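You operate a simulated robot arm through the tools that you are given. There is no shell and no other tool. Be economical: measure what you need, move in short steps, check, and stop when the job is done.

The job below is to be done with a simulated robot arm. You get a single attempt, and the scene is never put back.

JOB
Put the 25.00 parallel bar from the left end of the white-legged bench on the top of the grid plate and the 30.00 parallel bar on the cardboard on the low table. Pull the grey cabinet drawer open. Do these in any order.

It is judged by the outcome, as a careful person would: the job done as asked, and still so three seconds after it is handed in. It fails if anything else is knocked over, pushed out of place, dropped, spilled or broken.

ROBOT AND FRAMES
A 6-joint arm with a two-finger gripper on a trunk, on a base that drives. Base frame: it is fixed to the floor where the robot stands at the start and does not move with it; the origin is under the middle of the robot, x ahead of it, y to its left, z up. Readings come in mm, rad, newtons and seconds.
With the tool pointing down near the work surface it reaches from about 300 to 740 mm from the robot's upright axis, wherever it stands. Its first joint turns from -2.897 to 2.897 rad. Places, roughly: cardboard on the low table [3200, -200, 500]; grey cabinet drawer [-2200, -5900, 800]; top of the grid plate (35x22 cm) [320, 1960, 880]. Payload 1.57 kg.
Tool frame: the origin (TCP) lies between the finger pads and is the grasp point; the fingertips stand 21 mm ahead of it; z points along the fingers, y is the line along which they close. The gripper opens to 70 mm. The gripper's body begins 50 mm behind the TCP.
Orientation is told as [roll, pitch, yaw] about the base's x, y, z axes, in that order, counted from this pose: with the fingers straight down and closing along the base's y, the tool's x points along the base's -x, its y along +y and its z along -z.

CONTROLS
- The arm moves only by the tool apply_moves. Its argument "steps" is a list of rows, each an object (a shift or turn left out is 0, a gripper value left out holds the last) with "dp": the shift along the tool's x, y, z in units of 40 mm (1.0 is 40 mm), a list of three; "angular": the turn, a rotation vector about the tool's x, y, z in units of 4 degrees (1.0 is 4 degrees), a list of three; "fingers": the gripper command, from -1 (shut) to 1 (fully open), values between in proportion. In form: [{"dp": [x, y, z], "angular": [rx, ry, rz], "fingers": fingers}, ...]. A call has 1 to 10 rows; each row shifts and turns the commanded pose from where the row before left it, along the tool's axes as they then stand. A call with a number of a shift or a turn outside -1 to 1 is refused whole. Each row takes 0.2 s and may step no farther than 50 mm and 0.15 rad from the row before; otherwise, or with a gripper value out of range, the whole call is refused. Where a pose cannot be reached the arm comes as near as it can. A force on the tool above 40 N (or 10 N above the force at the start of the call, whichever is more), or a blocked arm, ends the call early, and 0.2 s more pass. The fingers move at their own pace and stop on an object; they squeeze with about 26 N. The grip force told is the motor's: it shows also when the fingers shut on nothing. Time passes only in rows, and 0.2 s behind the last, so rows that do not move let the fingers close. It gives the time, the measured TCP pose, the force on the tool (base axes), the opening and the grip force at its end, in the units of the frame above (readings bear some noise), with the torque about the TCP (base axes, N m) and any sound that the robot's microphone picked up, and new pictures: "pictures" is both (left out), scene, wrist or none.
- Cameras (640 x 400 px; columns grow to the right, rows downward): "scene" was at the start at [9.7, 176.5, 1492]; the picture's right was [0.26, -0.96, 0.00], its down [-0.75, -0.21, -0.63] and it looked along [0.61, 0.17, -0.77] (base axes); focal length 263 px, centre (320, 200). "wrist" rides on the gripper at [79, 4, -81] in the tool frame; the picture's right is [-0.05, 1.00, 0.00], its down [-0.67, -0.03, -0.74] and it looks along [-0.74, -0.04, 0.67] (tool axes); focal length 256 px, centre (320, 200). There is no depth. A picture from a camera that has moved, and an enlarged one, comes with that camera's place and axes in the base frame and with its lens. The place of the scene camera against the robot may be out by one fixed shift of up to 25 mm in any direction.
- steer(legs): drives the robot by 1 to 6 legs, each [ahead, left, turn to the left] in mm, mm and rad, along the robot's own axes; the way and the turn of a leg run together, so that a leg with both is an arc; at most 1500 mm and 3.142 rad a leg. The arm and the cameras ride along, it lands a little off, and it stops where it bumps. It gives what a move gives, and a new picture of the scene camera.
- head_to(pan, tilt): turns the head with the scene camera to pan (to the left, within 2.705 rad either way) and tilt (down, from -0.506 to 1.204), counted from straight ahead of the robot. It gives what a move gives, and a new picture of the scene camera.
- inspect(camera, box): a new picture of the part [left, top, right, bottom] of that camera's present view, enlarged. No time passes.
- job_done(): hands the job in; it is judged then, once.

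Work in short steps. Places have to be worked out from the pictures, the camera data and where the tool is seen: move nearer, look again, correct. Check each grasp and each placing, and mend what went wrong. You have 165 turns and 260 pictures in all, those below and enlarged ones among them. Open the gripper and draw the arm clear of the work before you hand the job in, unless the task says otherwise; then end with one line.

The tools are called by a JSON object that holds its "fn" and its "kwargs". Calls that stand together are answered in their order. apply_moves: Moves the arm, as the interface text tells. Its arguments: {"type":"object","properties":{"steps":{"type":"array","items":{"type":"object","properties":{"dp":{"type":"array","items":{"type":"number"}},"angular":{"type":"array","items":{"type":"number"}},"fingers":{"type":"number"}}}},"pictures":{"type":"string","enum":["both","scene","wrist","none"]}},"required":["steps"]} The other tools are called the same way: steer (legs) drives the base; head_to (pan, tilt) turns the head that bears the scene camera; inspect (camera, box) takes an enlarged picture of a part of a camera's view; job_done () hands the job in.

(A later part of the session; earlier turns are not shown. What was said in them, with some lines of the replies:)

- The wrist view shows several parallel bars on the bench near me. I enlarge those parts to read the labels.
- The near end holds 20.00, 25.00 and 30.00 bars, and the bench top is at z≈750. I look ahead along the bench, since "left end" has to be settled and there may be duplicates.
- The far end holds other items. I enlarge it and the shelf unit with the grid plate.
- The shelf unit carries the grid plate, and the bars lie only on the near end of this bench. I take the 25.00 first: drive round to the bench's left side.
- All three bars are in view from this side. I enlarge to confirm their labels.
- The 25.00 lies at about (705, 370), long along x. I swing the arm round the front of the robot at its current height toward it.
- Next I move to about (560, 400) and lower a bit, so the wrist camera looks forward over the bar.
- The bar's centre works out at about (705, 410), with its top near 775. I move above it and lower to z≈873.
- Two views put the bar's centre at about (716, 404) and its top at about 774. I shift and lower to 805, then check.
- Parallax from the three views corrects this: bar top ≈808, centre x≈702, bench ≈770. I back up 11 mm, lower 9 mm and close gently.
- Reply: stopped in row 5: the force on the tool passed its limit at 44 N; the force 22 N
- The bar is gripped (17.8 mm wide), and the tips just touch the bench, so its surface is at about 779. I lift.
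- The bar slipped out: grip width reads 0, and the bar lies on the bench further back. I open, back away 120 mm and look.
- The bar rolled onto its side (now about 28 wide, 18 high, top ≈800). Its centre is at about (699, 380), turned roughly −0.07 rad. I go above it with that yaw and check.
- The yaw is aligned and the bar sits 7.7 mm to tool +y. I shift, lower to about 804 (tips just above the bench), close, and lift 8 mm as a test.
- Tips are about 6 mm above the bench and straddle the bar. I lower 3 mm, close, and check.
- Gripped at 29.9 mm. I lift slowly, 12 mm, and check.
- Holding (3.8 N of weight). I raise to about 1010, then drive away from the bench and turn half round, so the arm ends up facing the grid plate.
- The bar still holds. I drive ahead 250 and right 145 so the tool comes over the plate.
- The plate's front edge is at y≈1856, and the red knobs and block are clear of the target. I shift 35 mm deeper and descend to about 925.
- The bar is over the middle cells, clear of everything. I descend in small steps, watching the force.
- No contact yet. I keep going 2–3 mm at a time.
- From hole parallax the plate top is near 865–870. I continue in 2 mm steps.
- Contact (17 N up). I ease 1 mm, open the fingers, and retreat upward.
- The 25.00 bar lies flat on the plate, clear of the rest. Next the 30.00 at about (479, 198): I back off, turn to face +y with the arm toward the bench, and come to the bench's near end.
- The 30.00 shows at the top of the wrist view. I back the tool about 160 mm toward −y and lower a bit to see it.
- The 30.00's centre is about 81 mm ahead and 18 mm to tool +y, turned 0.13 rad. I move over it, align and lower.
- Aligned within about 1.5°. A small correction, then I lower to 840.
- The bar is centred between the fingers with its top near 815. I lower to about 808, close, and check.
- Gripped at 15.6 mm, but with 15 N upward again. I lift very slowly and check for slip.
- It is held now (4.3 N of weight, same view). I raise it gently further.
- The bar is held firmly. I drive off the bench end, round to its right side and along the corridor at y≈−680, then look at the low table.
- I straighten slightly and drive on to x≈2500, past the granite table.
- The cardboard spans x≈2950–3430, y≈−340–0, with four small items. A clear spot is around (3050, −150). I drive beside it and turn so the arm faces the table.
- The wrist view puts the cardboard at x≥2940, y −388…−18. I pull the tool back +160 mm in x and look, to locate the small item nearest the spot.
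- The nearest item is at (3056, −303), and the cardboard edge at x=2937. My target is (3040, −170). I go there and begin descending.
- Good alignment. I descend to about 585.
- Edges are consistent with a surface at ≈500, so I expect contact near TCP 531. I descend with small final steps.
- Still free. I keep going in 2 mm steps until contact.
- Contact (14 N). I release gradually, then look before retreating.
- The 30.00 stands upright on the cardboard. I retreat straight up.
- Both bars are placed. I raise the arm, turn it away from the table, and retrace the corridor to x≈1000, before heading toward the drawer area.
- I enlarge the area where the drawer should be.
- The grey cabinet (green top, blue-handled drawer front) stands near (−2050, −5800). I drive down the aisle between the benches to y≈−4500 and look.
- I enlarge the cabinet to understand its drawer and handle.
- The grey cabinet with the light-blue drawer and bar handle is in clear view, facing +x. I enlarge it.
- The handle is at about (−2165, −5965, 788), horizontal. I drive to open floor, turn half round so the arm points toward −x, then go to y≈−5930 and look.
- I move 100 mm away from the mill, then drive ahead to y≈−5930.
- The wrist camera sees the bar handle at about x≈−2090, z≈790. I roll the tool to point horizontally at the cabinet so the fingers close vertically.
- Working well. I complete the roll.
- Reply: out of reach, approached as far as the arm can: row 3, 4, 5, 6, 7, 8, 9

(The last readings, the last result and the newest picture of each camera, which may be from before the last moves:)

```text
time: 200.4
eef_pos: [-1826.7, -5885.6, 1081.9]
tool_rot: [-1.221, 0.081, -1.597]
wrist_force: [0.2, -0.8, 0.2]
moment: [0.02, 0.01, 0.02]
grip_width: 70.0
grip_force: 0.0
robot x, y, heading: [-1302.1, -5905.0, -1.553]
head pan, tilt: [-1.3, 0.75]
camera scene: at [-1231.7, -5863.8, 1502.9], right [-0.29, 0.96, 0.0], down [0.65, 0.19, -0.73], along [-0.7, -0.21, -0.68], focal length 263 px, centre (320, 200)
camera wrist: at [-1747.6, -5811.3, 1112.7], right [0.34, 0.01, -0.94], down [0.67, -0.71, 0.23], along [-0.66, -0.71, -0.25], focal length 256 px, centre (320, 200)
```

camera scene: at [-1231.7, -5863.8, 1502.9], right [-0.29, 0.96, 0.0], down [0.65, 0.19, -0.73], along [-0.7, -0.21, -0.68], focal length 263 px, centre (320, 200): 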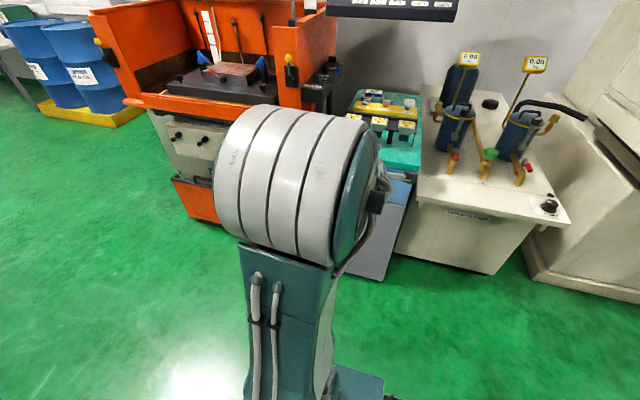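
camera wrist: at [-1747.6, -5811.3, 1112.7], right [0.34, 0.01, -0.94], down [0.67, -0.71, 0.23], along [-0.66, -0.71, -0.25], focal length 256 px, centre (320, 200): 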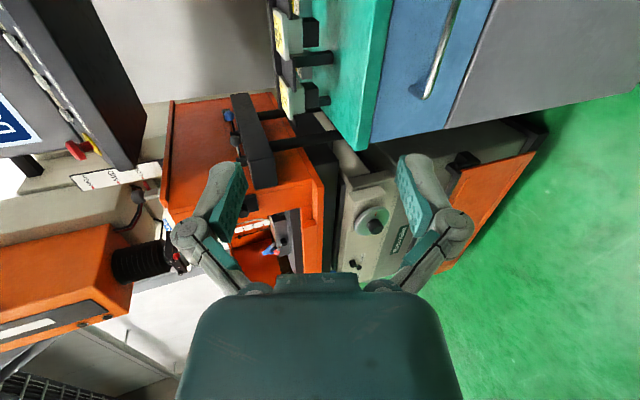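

The full roll is limited by the arm being too folded. I drive 130 mm away from the cabinet, then extend the arm outward and down.

{"fn": "steer", "kwargs": {"legs": [[0, 130, 0]]}}

{"fn": "apply_moves", "kwargs": {"steps": [{"dp": [0, 0.5, 0.8]}, {"dp": [0, 0.5, 0.8]}, {"dp": [0, 0.7, 0.6]}, {"dp": [0, 0.7, 0.6]}, {"dp": [0, 0.8, 0.5]}, {"dp": [0, 0.8, 0.5]}, {"dp": [0, 0.8, 0.5]}, {"dp": [0, 0.8, 0.5]}], "pictures": "both"}}

```text
time: 201.7
eef_pos: [-1704.1, -5883.0, 1080.3]
tool_rot: [-1.215, 0.08, -1.599]
wrist_force: [-0.8, 0.0, 0.3]
moment: [-0.02, 0.02, 0.01]
grip_width: 70.1
grip_force: 0.1
robot x, y, heading: [-1173.8, -5900.8, -1.553]
head pan, tilt: [-1.3, 0.75]
camera scene: at [-1116.8, -5861.9, 1503.3], right [-0.28, 0.96, 0.0], down [0.66, 0.19, -0.73], along [-0.7, -0.21, -0.69], focal length 263 px, centre (320, 200)
```

scene: 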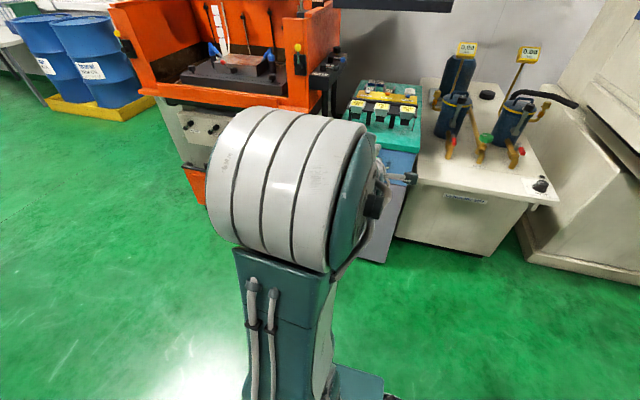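

```text
time: 203.5
eef_pos: [-1801.9, -5857.0, 809.3]
tool_rot: [-1.224, 0.081, -1.599]
wrist_force: [1.1, -0.5, 0.4]
moment: [0.01, 0.02, -0.03]
grip_width: 70.0
grip_force: 0.1
robot x, y, heading: [-1177.1, -5902.2, -1.55]
head pan, tilt: [-1.3, 0.75]
camera scene: at [-1104.8, -5861.5, 1502.9], right [-0.28, 0.96, 0.0], down [0.65, 0.19, -0.73], along [-0.7, -0.21, -0.68], focal length 263 px, centre (320, 200)
camera wrist: at [-1721.4, -5782.0, 839.4], right [0.34, 0.01, -0.94], down [0.67, -0.71, 0.23], along [-0.66, -0.71, -0.25], focal length 256 px, centre (320, 200)
```

scene: 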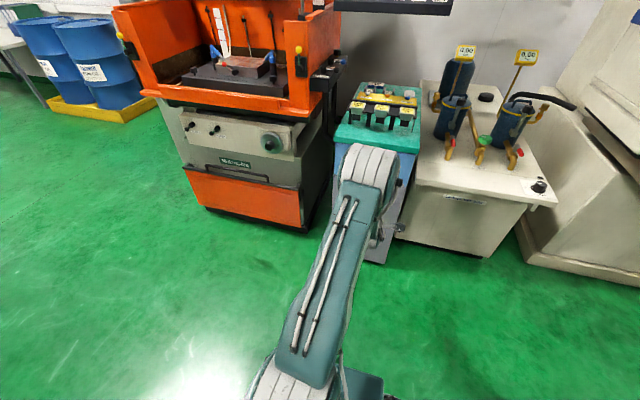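
wrist: 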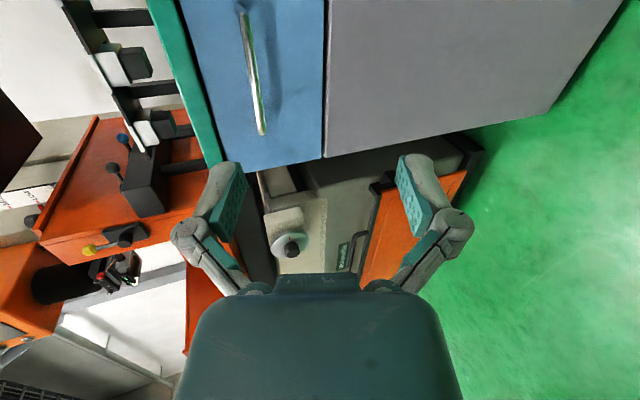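

Handle well in view. I finish the roll and level the tool.

{"fn": "apply_moves", "kwargs": {"steps": [{"angular": [0, 0, 0.6]}, {"angular": [0, 0, 0.6]}, {"angular": [1, 0, 0]}, {"angular": [1, 0, 0]}, {"angular": [1, 0, 0]}, {"angular": [1, 0, 0]}, {"angular": [1, 0, 0]}], "pictures": "wrist"}}

```text
time: 205.1
eef_pos: [-1800.9, -5857.1, 809.4]
tool_rot: [-1.576, 0.002, -1.627]
wrist_force: [0.4, -0.8, 0.2]
moment: [0.01, 0.0, 0.01]
grip_width: 70.1
grip_force: 0.1
robot x, y, heading: [-1172.1, -5901.7, -1.557]
head pan, tilt: [-1.3, 0.75]
camera wrist: at [-1715.2, -5782.8, 805.3], right [-0.01, -0.05, -1.0], down [0.7, -0.71, 0.03], along [-0.71, -0.7, 0.04], focal length 256 px, centre (320, 200)
```

wrist: 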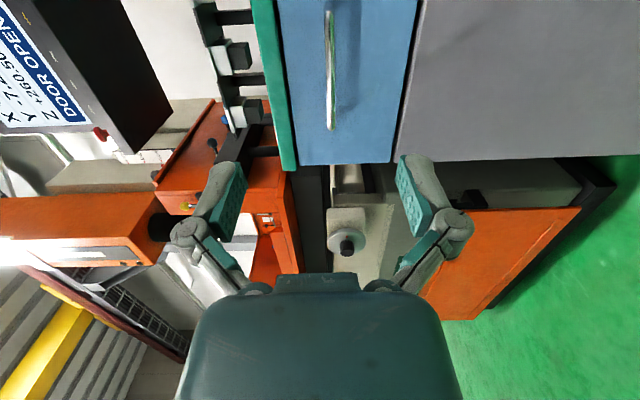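

The handle is level with the tool: centre y≈−5915, z≈802, x≈−2093. I square the yaw, centre on it, then drive 170 mm closer.

{"fn": "apply_moves", "kwargs": {"steps": [{"dp": [0, 0, 0], "angular": [0, -0.8, 0]}, {"dp": [-0.75, 0.1, 0]}, {"dp": [-0.7, 0.08, 0]}], "pictures": "none"}}

{"fn": "steer", "kwargs": {"legs": [[0, -170, 0]]}}

{"fn": "apply_moves", "kwargs": {"steps": [{}], "pictures": "wrist"}}

```text
time: 205.9
eef_pos: [-1799.9, -5915.7, 802.5]
tool_rot: [-1.574, 0.002, -1.573]
wrist_force: [0.0, 0.2, 0.1]
moment: [-0.02, -0.01, -0.01]
grip_width: 70.0
grip_force: 0.0
robot x, y, heading: [-1172.4, -5897.2, -1.555]
head pan, tilt: [-1.3, 0.75]
```

```text
time: 207.3
eef_pos: [-1963.2, -5918.6, 803.8]
tool_rot: [-1.575, 0.002, -1.572]
wrist_force: [-0.7, -0.6, 0.5]
moment: [-0.02, 0.04, 0.03]
grip_width: 69.9
grip_force: 0.1
robot x, y, heading: [-1337.7, -5903.5, -1.559]
head pan, tilt: [-1.3, 0.75]
camera scene: at [-1268.1, -5864.5, 1502.8], right [-0.28, 0.96, 0.0], down [0.65, 0.19, -0.73], along [-0.7, -0.21, -0.68], focal length 263 px, centre (320, 200)
```

scene: 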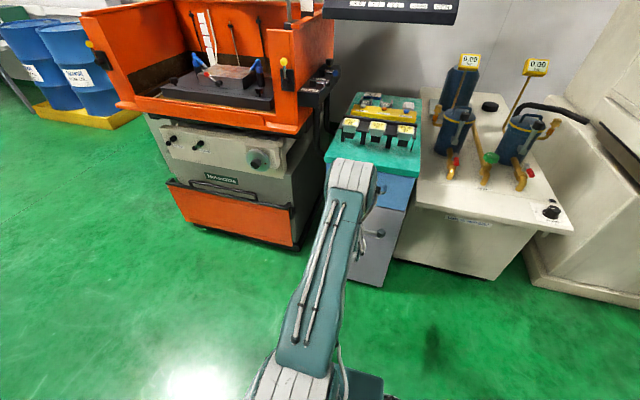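

```text
time: 207.7
eef_pos: [-1962.9, -5917.8, 802.8]
tool_rot: [-1.574, 0.002, -1.571]
wrist_force: [0.4, -0.5, 0.3]
moment: [-0.01, 0.0, 0.01]
grip_width: 70.1
grip_force: 0.2
robot x, y, heading: [-1337.7, -5906.9, -1.557]
head pan, tilt: [-1.3, 0.75]
camera wrist: at [-1881.7, -5840.1, 799.3], right [0.0, -0.05, -1.0], down [0.74, -0.67, 0.03], along [-0.67, -0.74, 0.04], focal length 256 px, centre (320, 200)
```

wrist: 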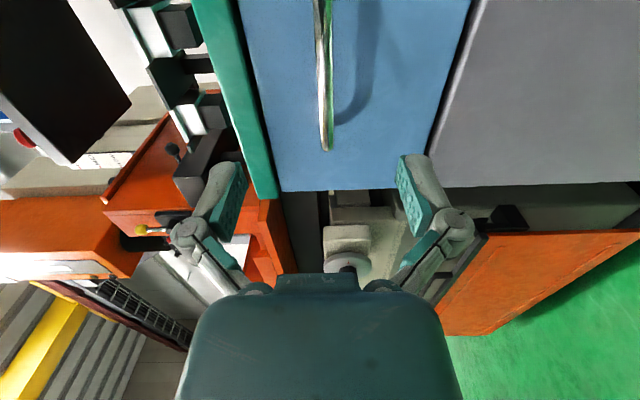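

Triangulated: bar at x≈−2097, z≈801, y −5840…−5999. I drive 60 mm closer and check.

{"fn": "steer", "kwargs": {"legs": [[0, -60, 0]]}}

{"fn": "apply_moves", "kwargs": {"steps": [{}], "pictures": "wrist"}}

```text
time: 208.7
eef_pos: [-2001.9, -5918.4, 813.3]
tool_rot: [-1.589, 0.001, -1.572]
wrist_force: [-0.5, 0.1, -0.2]
moment: [-0.03, 0.05, -0.03]
grip_width: 70.1
grip_force: 0.1
robot x, y, heading: [-1389.0, -5902.5, -1.554]
head pan, tilt: [-1.3, 0.75]
camera scene: at [-1297.1, -5865.0, 1501.6], right [-0.28, 0.96, 0.0], down [0.64, 0.19, -0.74], along [-0.71, -0.21, -0.67], focal length 263 px, centre (320, 200)
```

scene: 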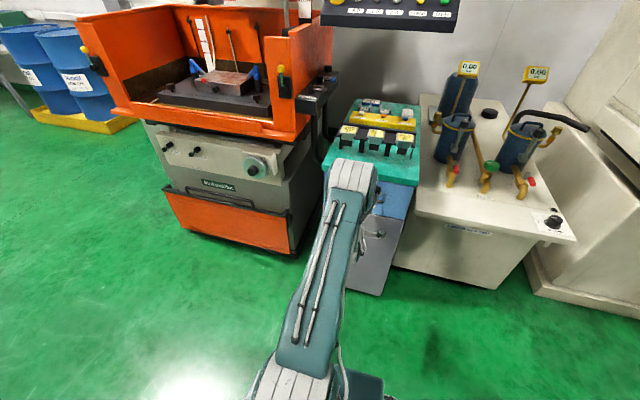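

```text
time: 209.1
eef_pos: [-2020.0, -5920.9, 800.5]
tool_rot: [-1.569, 0.002, -1.571]
wrist_force: [0.5, 0.0, 0.6]
moment: [0.01, -0.01, 0.01]
grip_width: 70.0
grip_force: 0.1
robot x, y, heading: [-1395.2, -5900.4, -1.554]
head pan, tilt: [-1.3, 0.75]
camera wrist: at [-1938.3, -5841.2, 797.1], right [0.0, -0.05, -1.0], down [0.74, -0.67, 0.04], along [-0.67, -0.74, 0.04], focal length 256 px, centre (320, 200)
```

wrist: 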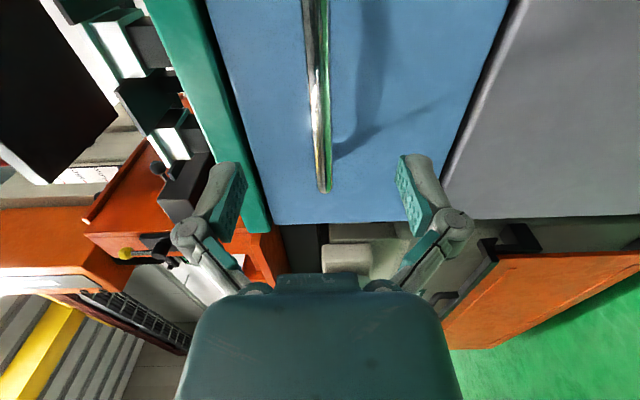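

Aligned. I advance 60 mm along the tool so the fingers pass either side of the bar.

{"fn": "apply_moves", "kwargs": {"steps": [{"dp": [0, 0, 0.5]}, {"dp": [0, 0, 0.5]}, {"dp": [0, 0, 0.5]}, {}], "pictures": "wrist"}}

```text
time: 210.1
eef_pos: [-2069.3, -5919.4, 805.5]
tool_rot: [-1.576, 0.001, -1.572]
wrist_force: [-0.6, -0.8, 0.6]
moment: [0.01, 0.02, 0.02]
grip_width: 69.9
grip_force: 0.2
robot x, y, heading: [-1387.9, -5904.2, -1.555]
head pan, tilt: [-1.3, 0.75]
camera wrist: at [-1987.6, -5841.3, 802.0], right [-0.01, -0.05, -1.0], down [0.74, -0.67, 0.03], along [-0.67, -0.74, 0.04], focal length 256 px, centre (320, 200)
```

wrist: 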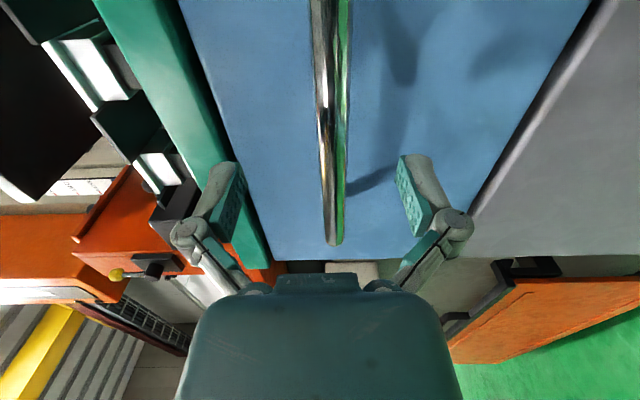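

No contact yet. I advance 16 mm more, then close.

{"fn": "apply_moves", "kwargs": {"steps": [{"dp": [0, 0.05, 0.25]}, {"dp": [0, 0, 0.15]}, {}], "pictures": "wrist"}}

```text
time: 210.9
eef_pos: [-2087.7, -5918.9, 802.7]
tool_rot: [-1.573, 0.001, -1.574]
wrist_force: [0.3, -0.2, -0.7]
moment: [-0.01, -0.01, -0.03]
grip_width: 70.2
grip_force: 0.0
robot x, y, heading: [-1387.7, -5904.8, -1.552]
head pan, tilt: [-1.3, 0.75]
camera wrist: at [-2007.4, -5841.0, 798.3], right [0.0, -0.05, -1.0], down [0.74, -0.67, 0.03], along [-0.67, -0.74, 0.04], focal length 256 px, centre (320, 200)
```

wrist: 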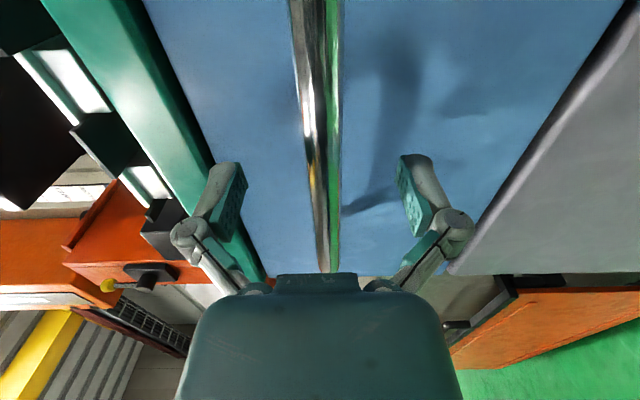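

The bar is between the fingers. I close and check the grip.

{"fn": "apply_moves", "kwargs": {"steps": [{"fingers": -1}, {"fingers": -1}, {"fingers": -1}], "pictures": "wrist"}}

```text
time: 211.7
eef_pos: [-2090.6, -5920.1, 800.3]
tool_rot: [-1.57, 0.002, -1.574]
wrist_force: [0.9, 1.0, -9.1]
moment: [-0.06, 0.21, -0.01]
grip_width: 12.6
grip_force: 32.3
robot x, y, heading: [-1387.7, -5899.3, -1.552]
head pan, tilt: [-1.3, 0.75]
camera wrist: at [-2009.0, -5841.1, 796.3], right [0.0, -0.05, -1.0], down [0.74, -0.67, 0.04], along [-0.67, -0.74, 0.04], focal length 256 px, centre (320, 200)
```

wrist: 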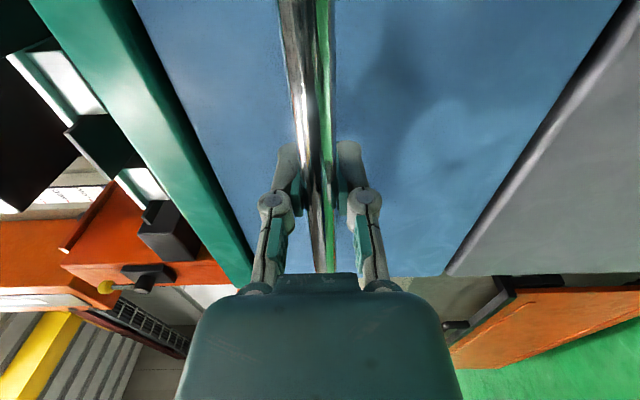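

Gripped (12.6 mm bar). I pull gently with the arm.

{"fn": "apply_moves", "kwargs": {"steps": [{"dp": [0, 0, -0.2]}, {"dp": [0, 0, -0.3]}, {"dp": [0, 0, -0.4]}, {"dp": [0, 0, -0.4]}, {"dp": [0, 0, -0.4]}, {"dp": [0, 0, -0.4]}], "pictures": "wrist"}}

```text
time: 213.1
eef_pos: [-2005.3, -5918.6, 799.2]
tool_rot: [-1.568, 0.001, -1.571]
wrist_force: [1.1, -3.3, -24.3]
moment: [-0.06, 0.12, -0.84]
grip_width: 12.6
grip_force: 31.8
robot x, y, heading: [-1387.4, -5907.3, -1.548]
head pan, tilt: [-1.3, 0.75]
camera wrist: at [-1924.1, -5841.1, 796.5], right [0.0, -0.05, -1.0], down [0.74, -0.67, 0.04], along [-0.67, -0.74, 0.04], focal length 256 px, centre (320, 200)
```

wrist: 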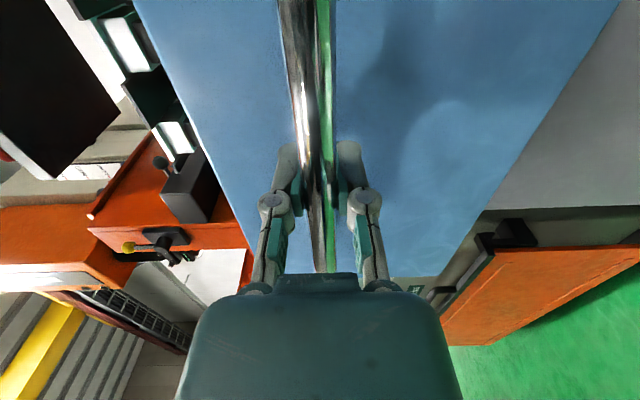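

The drawer is moving, 85 mm so far. I relax the vertical load a little and keep pulling.

{"fn": "apply_moves", "kwargs": {"steps": [{"dp": [0, 0.05, -0.3]}, {"dp": [0, 0.03, -0.4]}, {"dp": [0, 0, -0.4]}, {"dp": [0, 0, -0.4]}, {"dp": [0, 0, -0.3]}], "pictures": "both"}}

```text
time: 214.3
eef_pos: [-1935.2, -5920.1, 799.9]
tool_rot: [-1.577, 0.002, -1.575]
wrist_force: [0.2, 4.5, 6.0]
moment: [-0.08, -0.06, 0.82]
grip_width: 12.6
grip_force: 31.9
robot x, y, heading: [-1386.4, -5901.2, -1.557]
head pan, tilt: [-1.3, 0.75]
camera scene: at [-1321.9, -5865.0, 1503.0], right [-0.28, 0.96, 0.0], down [0.65, 0.19, -0.73], along [-0.7, -0.21, -0.68], focal length 263 px, centre (320, 200)
camera wrist: at [-1853.4, -5841.3, 795.7], right [-0.01, -0.05, -1.0], down [0.74, -0.67, 0.03], along [-0.67, -0.74, 0.04], focal length 256 px, centre (320, 200)
```

scene: 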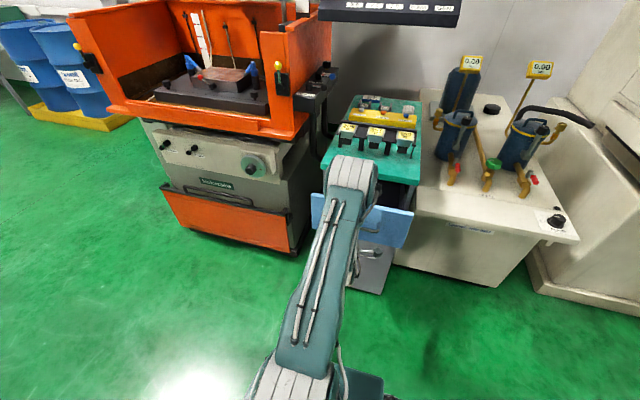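
wrist: 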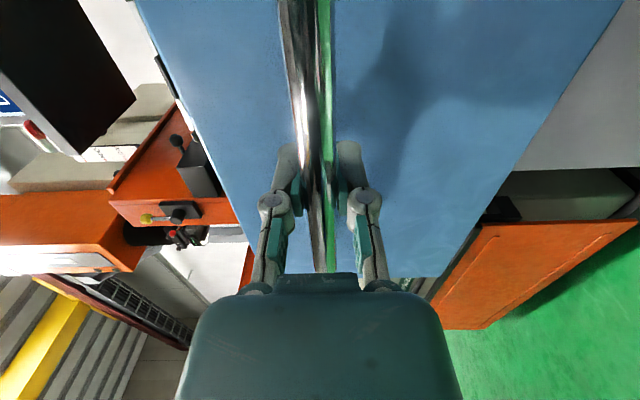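

Open by 155 mm. I pull a little more by driving away 80 mm.

{"fn": "steer", "kwargs": {"legs": [[0, 80, 0]]}}

{"fn": "apply_moves", "kwargs": {"steps": [{}, {}], "pictures": "wrist"}}

```text
time: 215.8
eef_pos: [-1860.6, -5920.4, 800.3]
tool_rot: [-1.578, 0.001, -1.572]
wrist_force: [2.1, -0.1, 1.0]
moment: [-0.04, -0.11, -0.09]
grip_width: 12.5
grip_force: 32.0
robot x, y, heading: [-1313.6, -5905.9, -1.551]
head pan, tilt: [-1.3, 0.75]
stopped in leg 1: the force on the tool passed its limit at 48 N (the readings are from after the stop); the commanded pose is now the measured one
camera scene: at [-1243.6, -5864.1, 1502.9], right [-0.28, 0.96, 0.0], down [0.65, 0.19, -0.73], along [-0.7, -0.21, -0.68], focal length 263 px, centre (320, 200)
```

scene: 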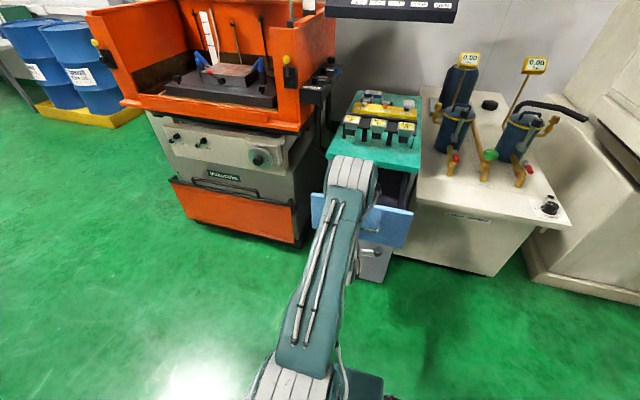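

```text
time: 216.4
eef_pos: [-1859.8, -5919.9, 799.1]
tool_rot: [-1.58, 0.002, -1.573]
wrist_force: [0.2, 0.8, 5.3]
moment: [0.0, -0.03, -0.06]
grip_width: 12.5
grip_force: 32.0
robot x, y, heading: [-1313.3, -5904.0, -1.556]
head pan, tilt: [-1.3, 0.75]
camera wrist: at [-1780.0, -5841.1, 795.6], right [-0.01, -0.05, -1.0], down [0.74, -0.67, 0.03], along [-0.67, -0.74, 0.04], focal length 256 px, centre (320, 200)
```

wrist: 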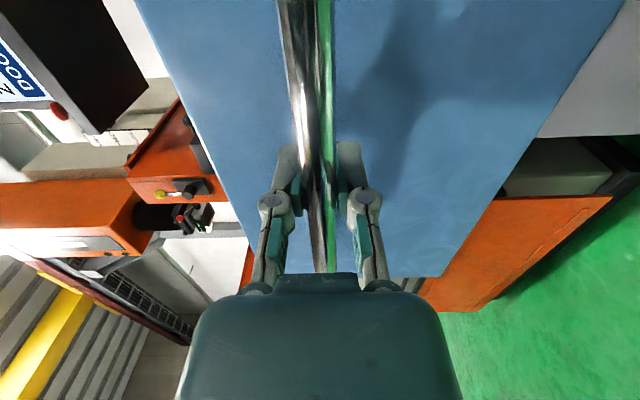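

The drawer is open about 230 mm, probably at its stop. I release and back straight off with the base.

{"fn": "apply_moves", "kwargs": {"steps": [{"fingers": 0}, {"fingers": 1}, {"fingers": 1}, {"fingers": 1}], "pictures": "wrist"}}

{"fn": "steer", "kwargs": {"legs": [[0, 200, 0]]}}

{"fn": "head_to", "kwargs": {"pan": -1.2, "tilt": 0.6}}

```text
time: 217.4
eef_pos: [-1862.1, -5919.1, 800.1]
tool_rot: [-1.578, 0.003, -1.571]
wrist_force: [-0.5, 0.3, -0.2]
moment: [0.0, -0.03, -0.02]
grip_width: 69.9
grip_force: 0.1
robot x, y, heading: [-1316.4, -5905.0, -1.55]
head pan, tilt: [-1.3, 0.75]
camera wrist: at [-1780.5, -5841.1, 795.1], right [-0.01, -0.05, -1.0], down [0.74, -0.67, 0.03], along [-0.67, -0.74, 0.04], focal length 256 px, centre (320, 200)
```

wrist: 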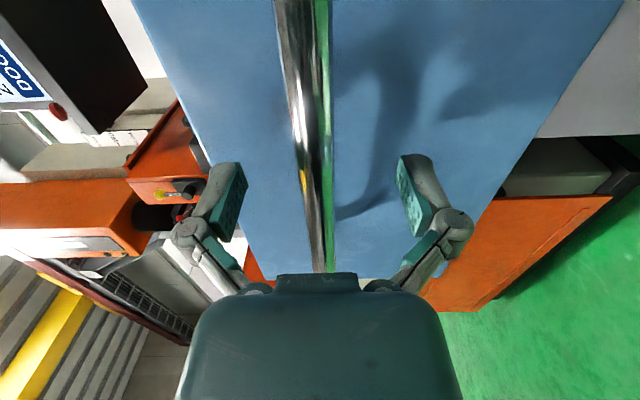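

```text
time: 219.0
eef_pos: [-1670.0, -5914.8, 797.4]
tool_rot: [-1.573, 0.004, -1.577]
wrist_force: [-0.6, -0.2, 0.1]
moment: [-0.03, 0.01, -0.02]
grip_width: 70.0
grip_force: 0.1
robot x, y, heading: [-1116.7, -5900.0, -1.56]
head pan, tilt: [-1.3, 0.75]
camera scene: at [-1056.5, -5861.4, 1503.2], right [-0.28, 0.96, 0.0], down [0.66, 0.19, -0.73], along [-0.7, -0.2, -0.69], focal length 263 px, centre (320, 200)
```

scene: 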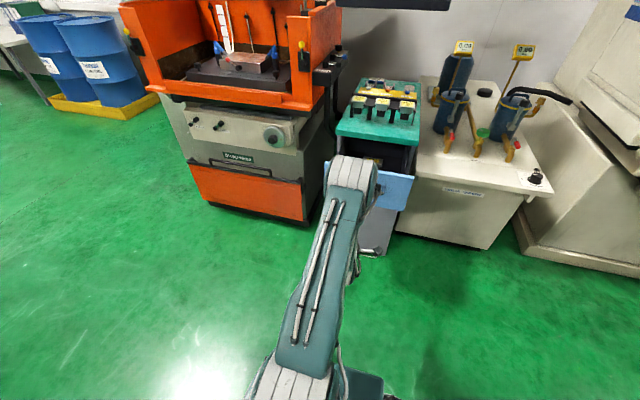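

```text
time: 219.7
eef_pos: [-1667.7, -5915.1, 799.1]
tool_rot: [-1.576, 0.003, -1.575]
wrist_force: [0.4, -0.1, 0.5]
moment: [0.01, -0.04, 0.02]
grip_width: 69.8
grip_force: 0.2
robot x, y, heading: [-1120.3, -5898.0, -1.56]
head pan, tilt: [-1.201, 0.6]
camera scene: at [-1055.6, -5871.2, 1515.9], right [-0.37, 0.93, 0.0], down [0.53, 0.21, -0.82], along [-0.76, -0.31, -0.57], focal length 263 px, centre (320, 200)
```

scene: 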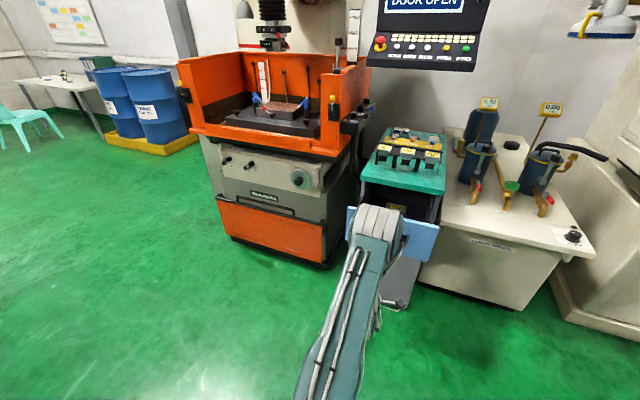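

The drawer is standing open and the gripper is clear. Both bars were confirmed in place when I released them, so I hand the job in.

{"fn": "job_done", "kwargs": {}}

```text
The job is handed in.
```

The 25.00 bar is on the grid plate, lying on its side because it slipped and rolled over on the bench at the first grasp. The 30.00 bar stands on the cardboard on the low table, the grey cabinet drawer is open about 230 mm, and the arm is clear.
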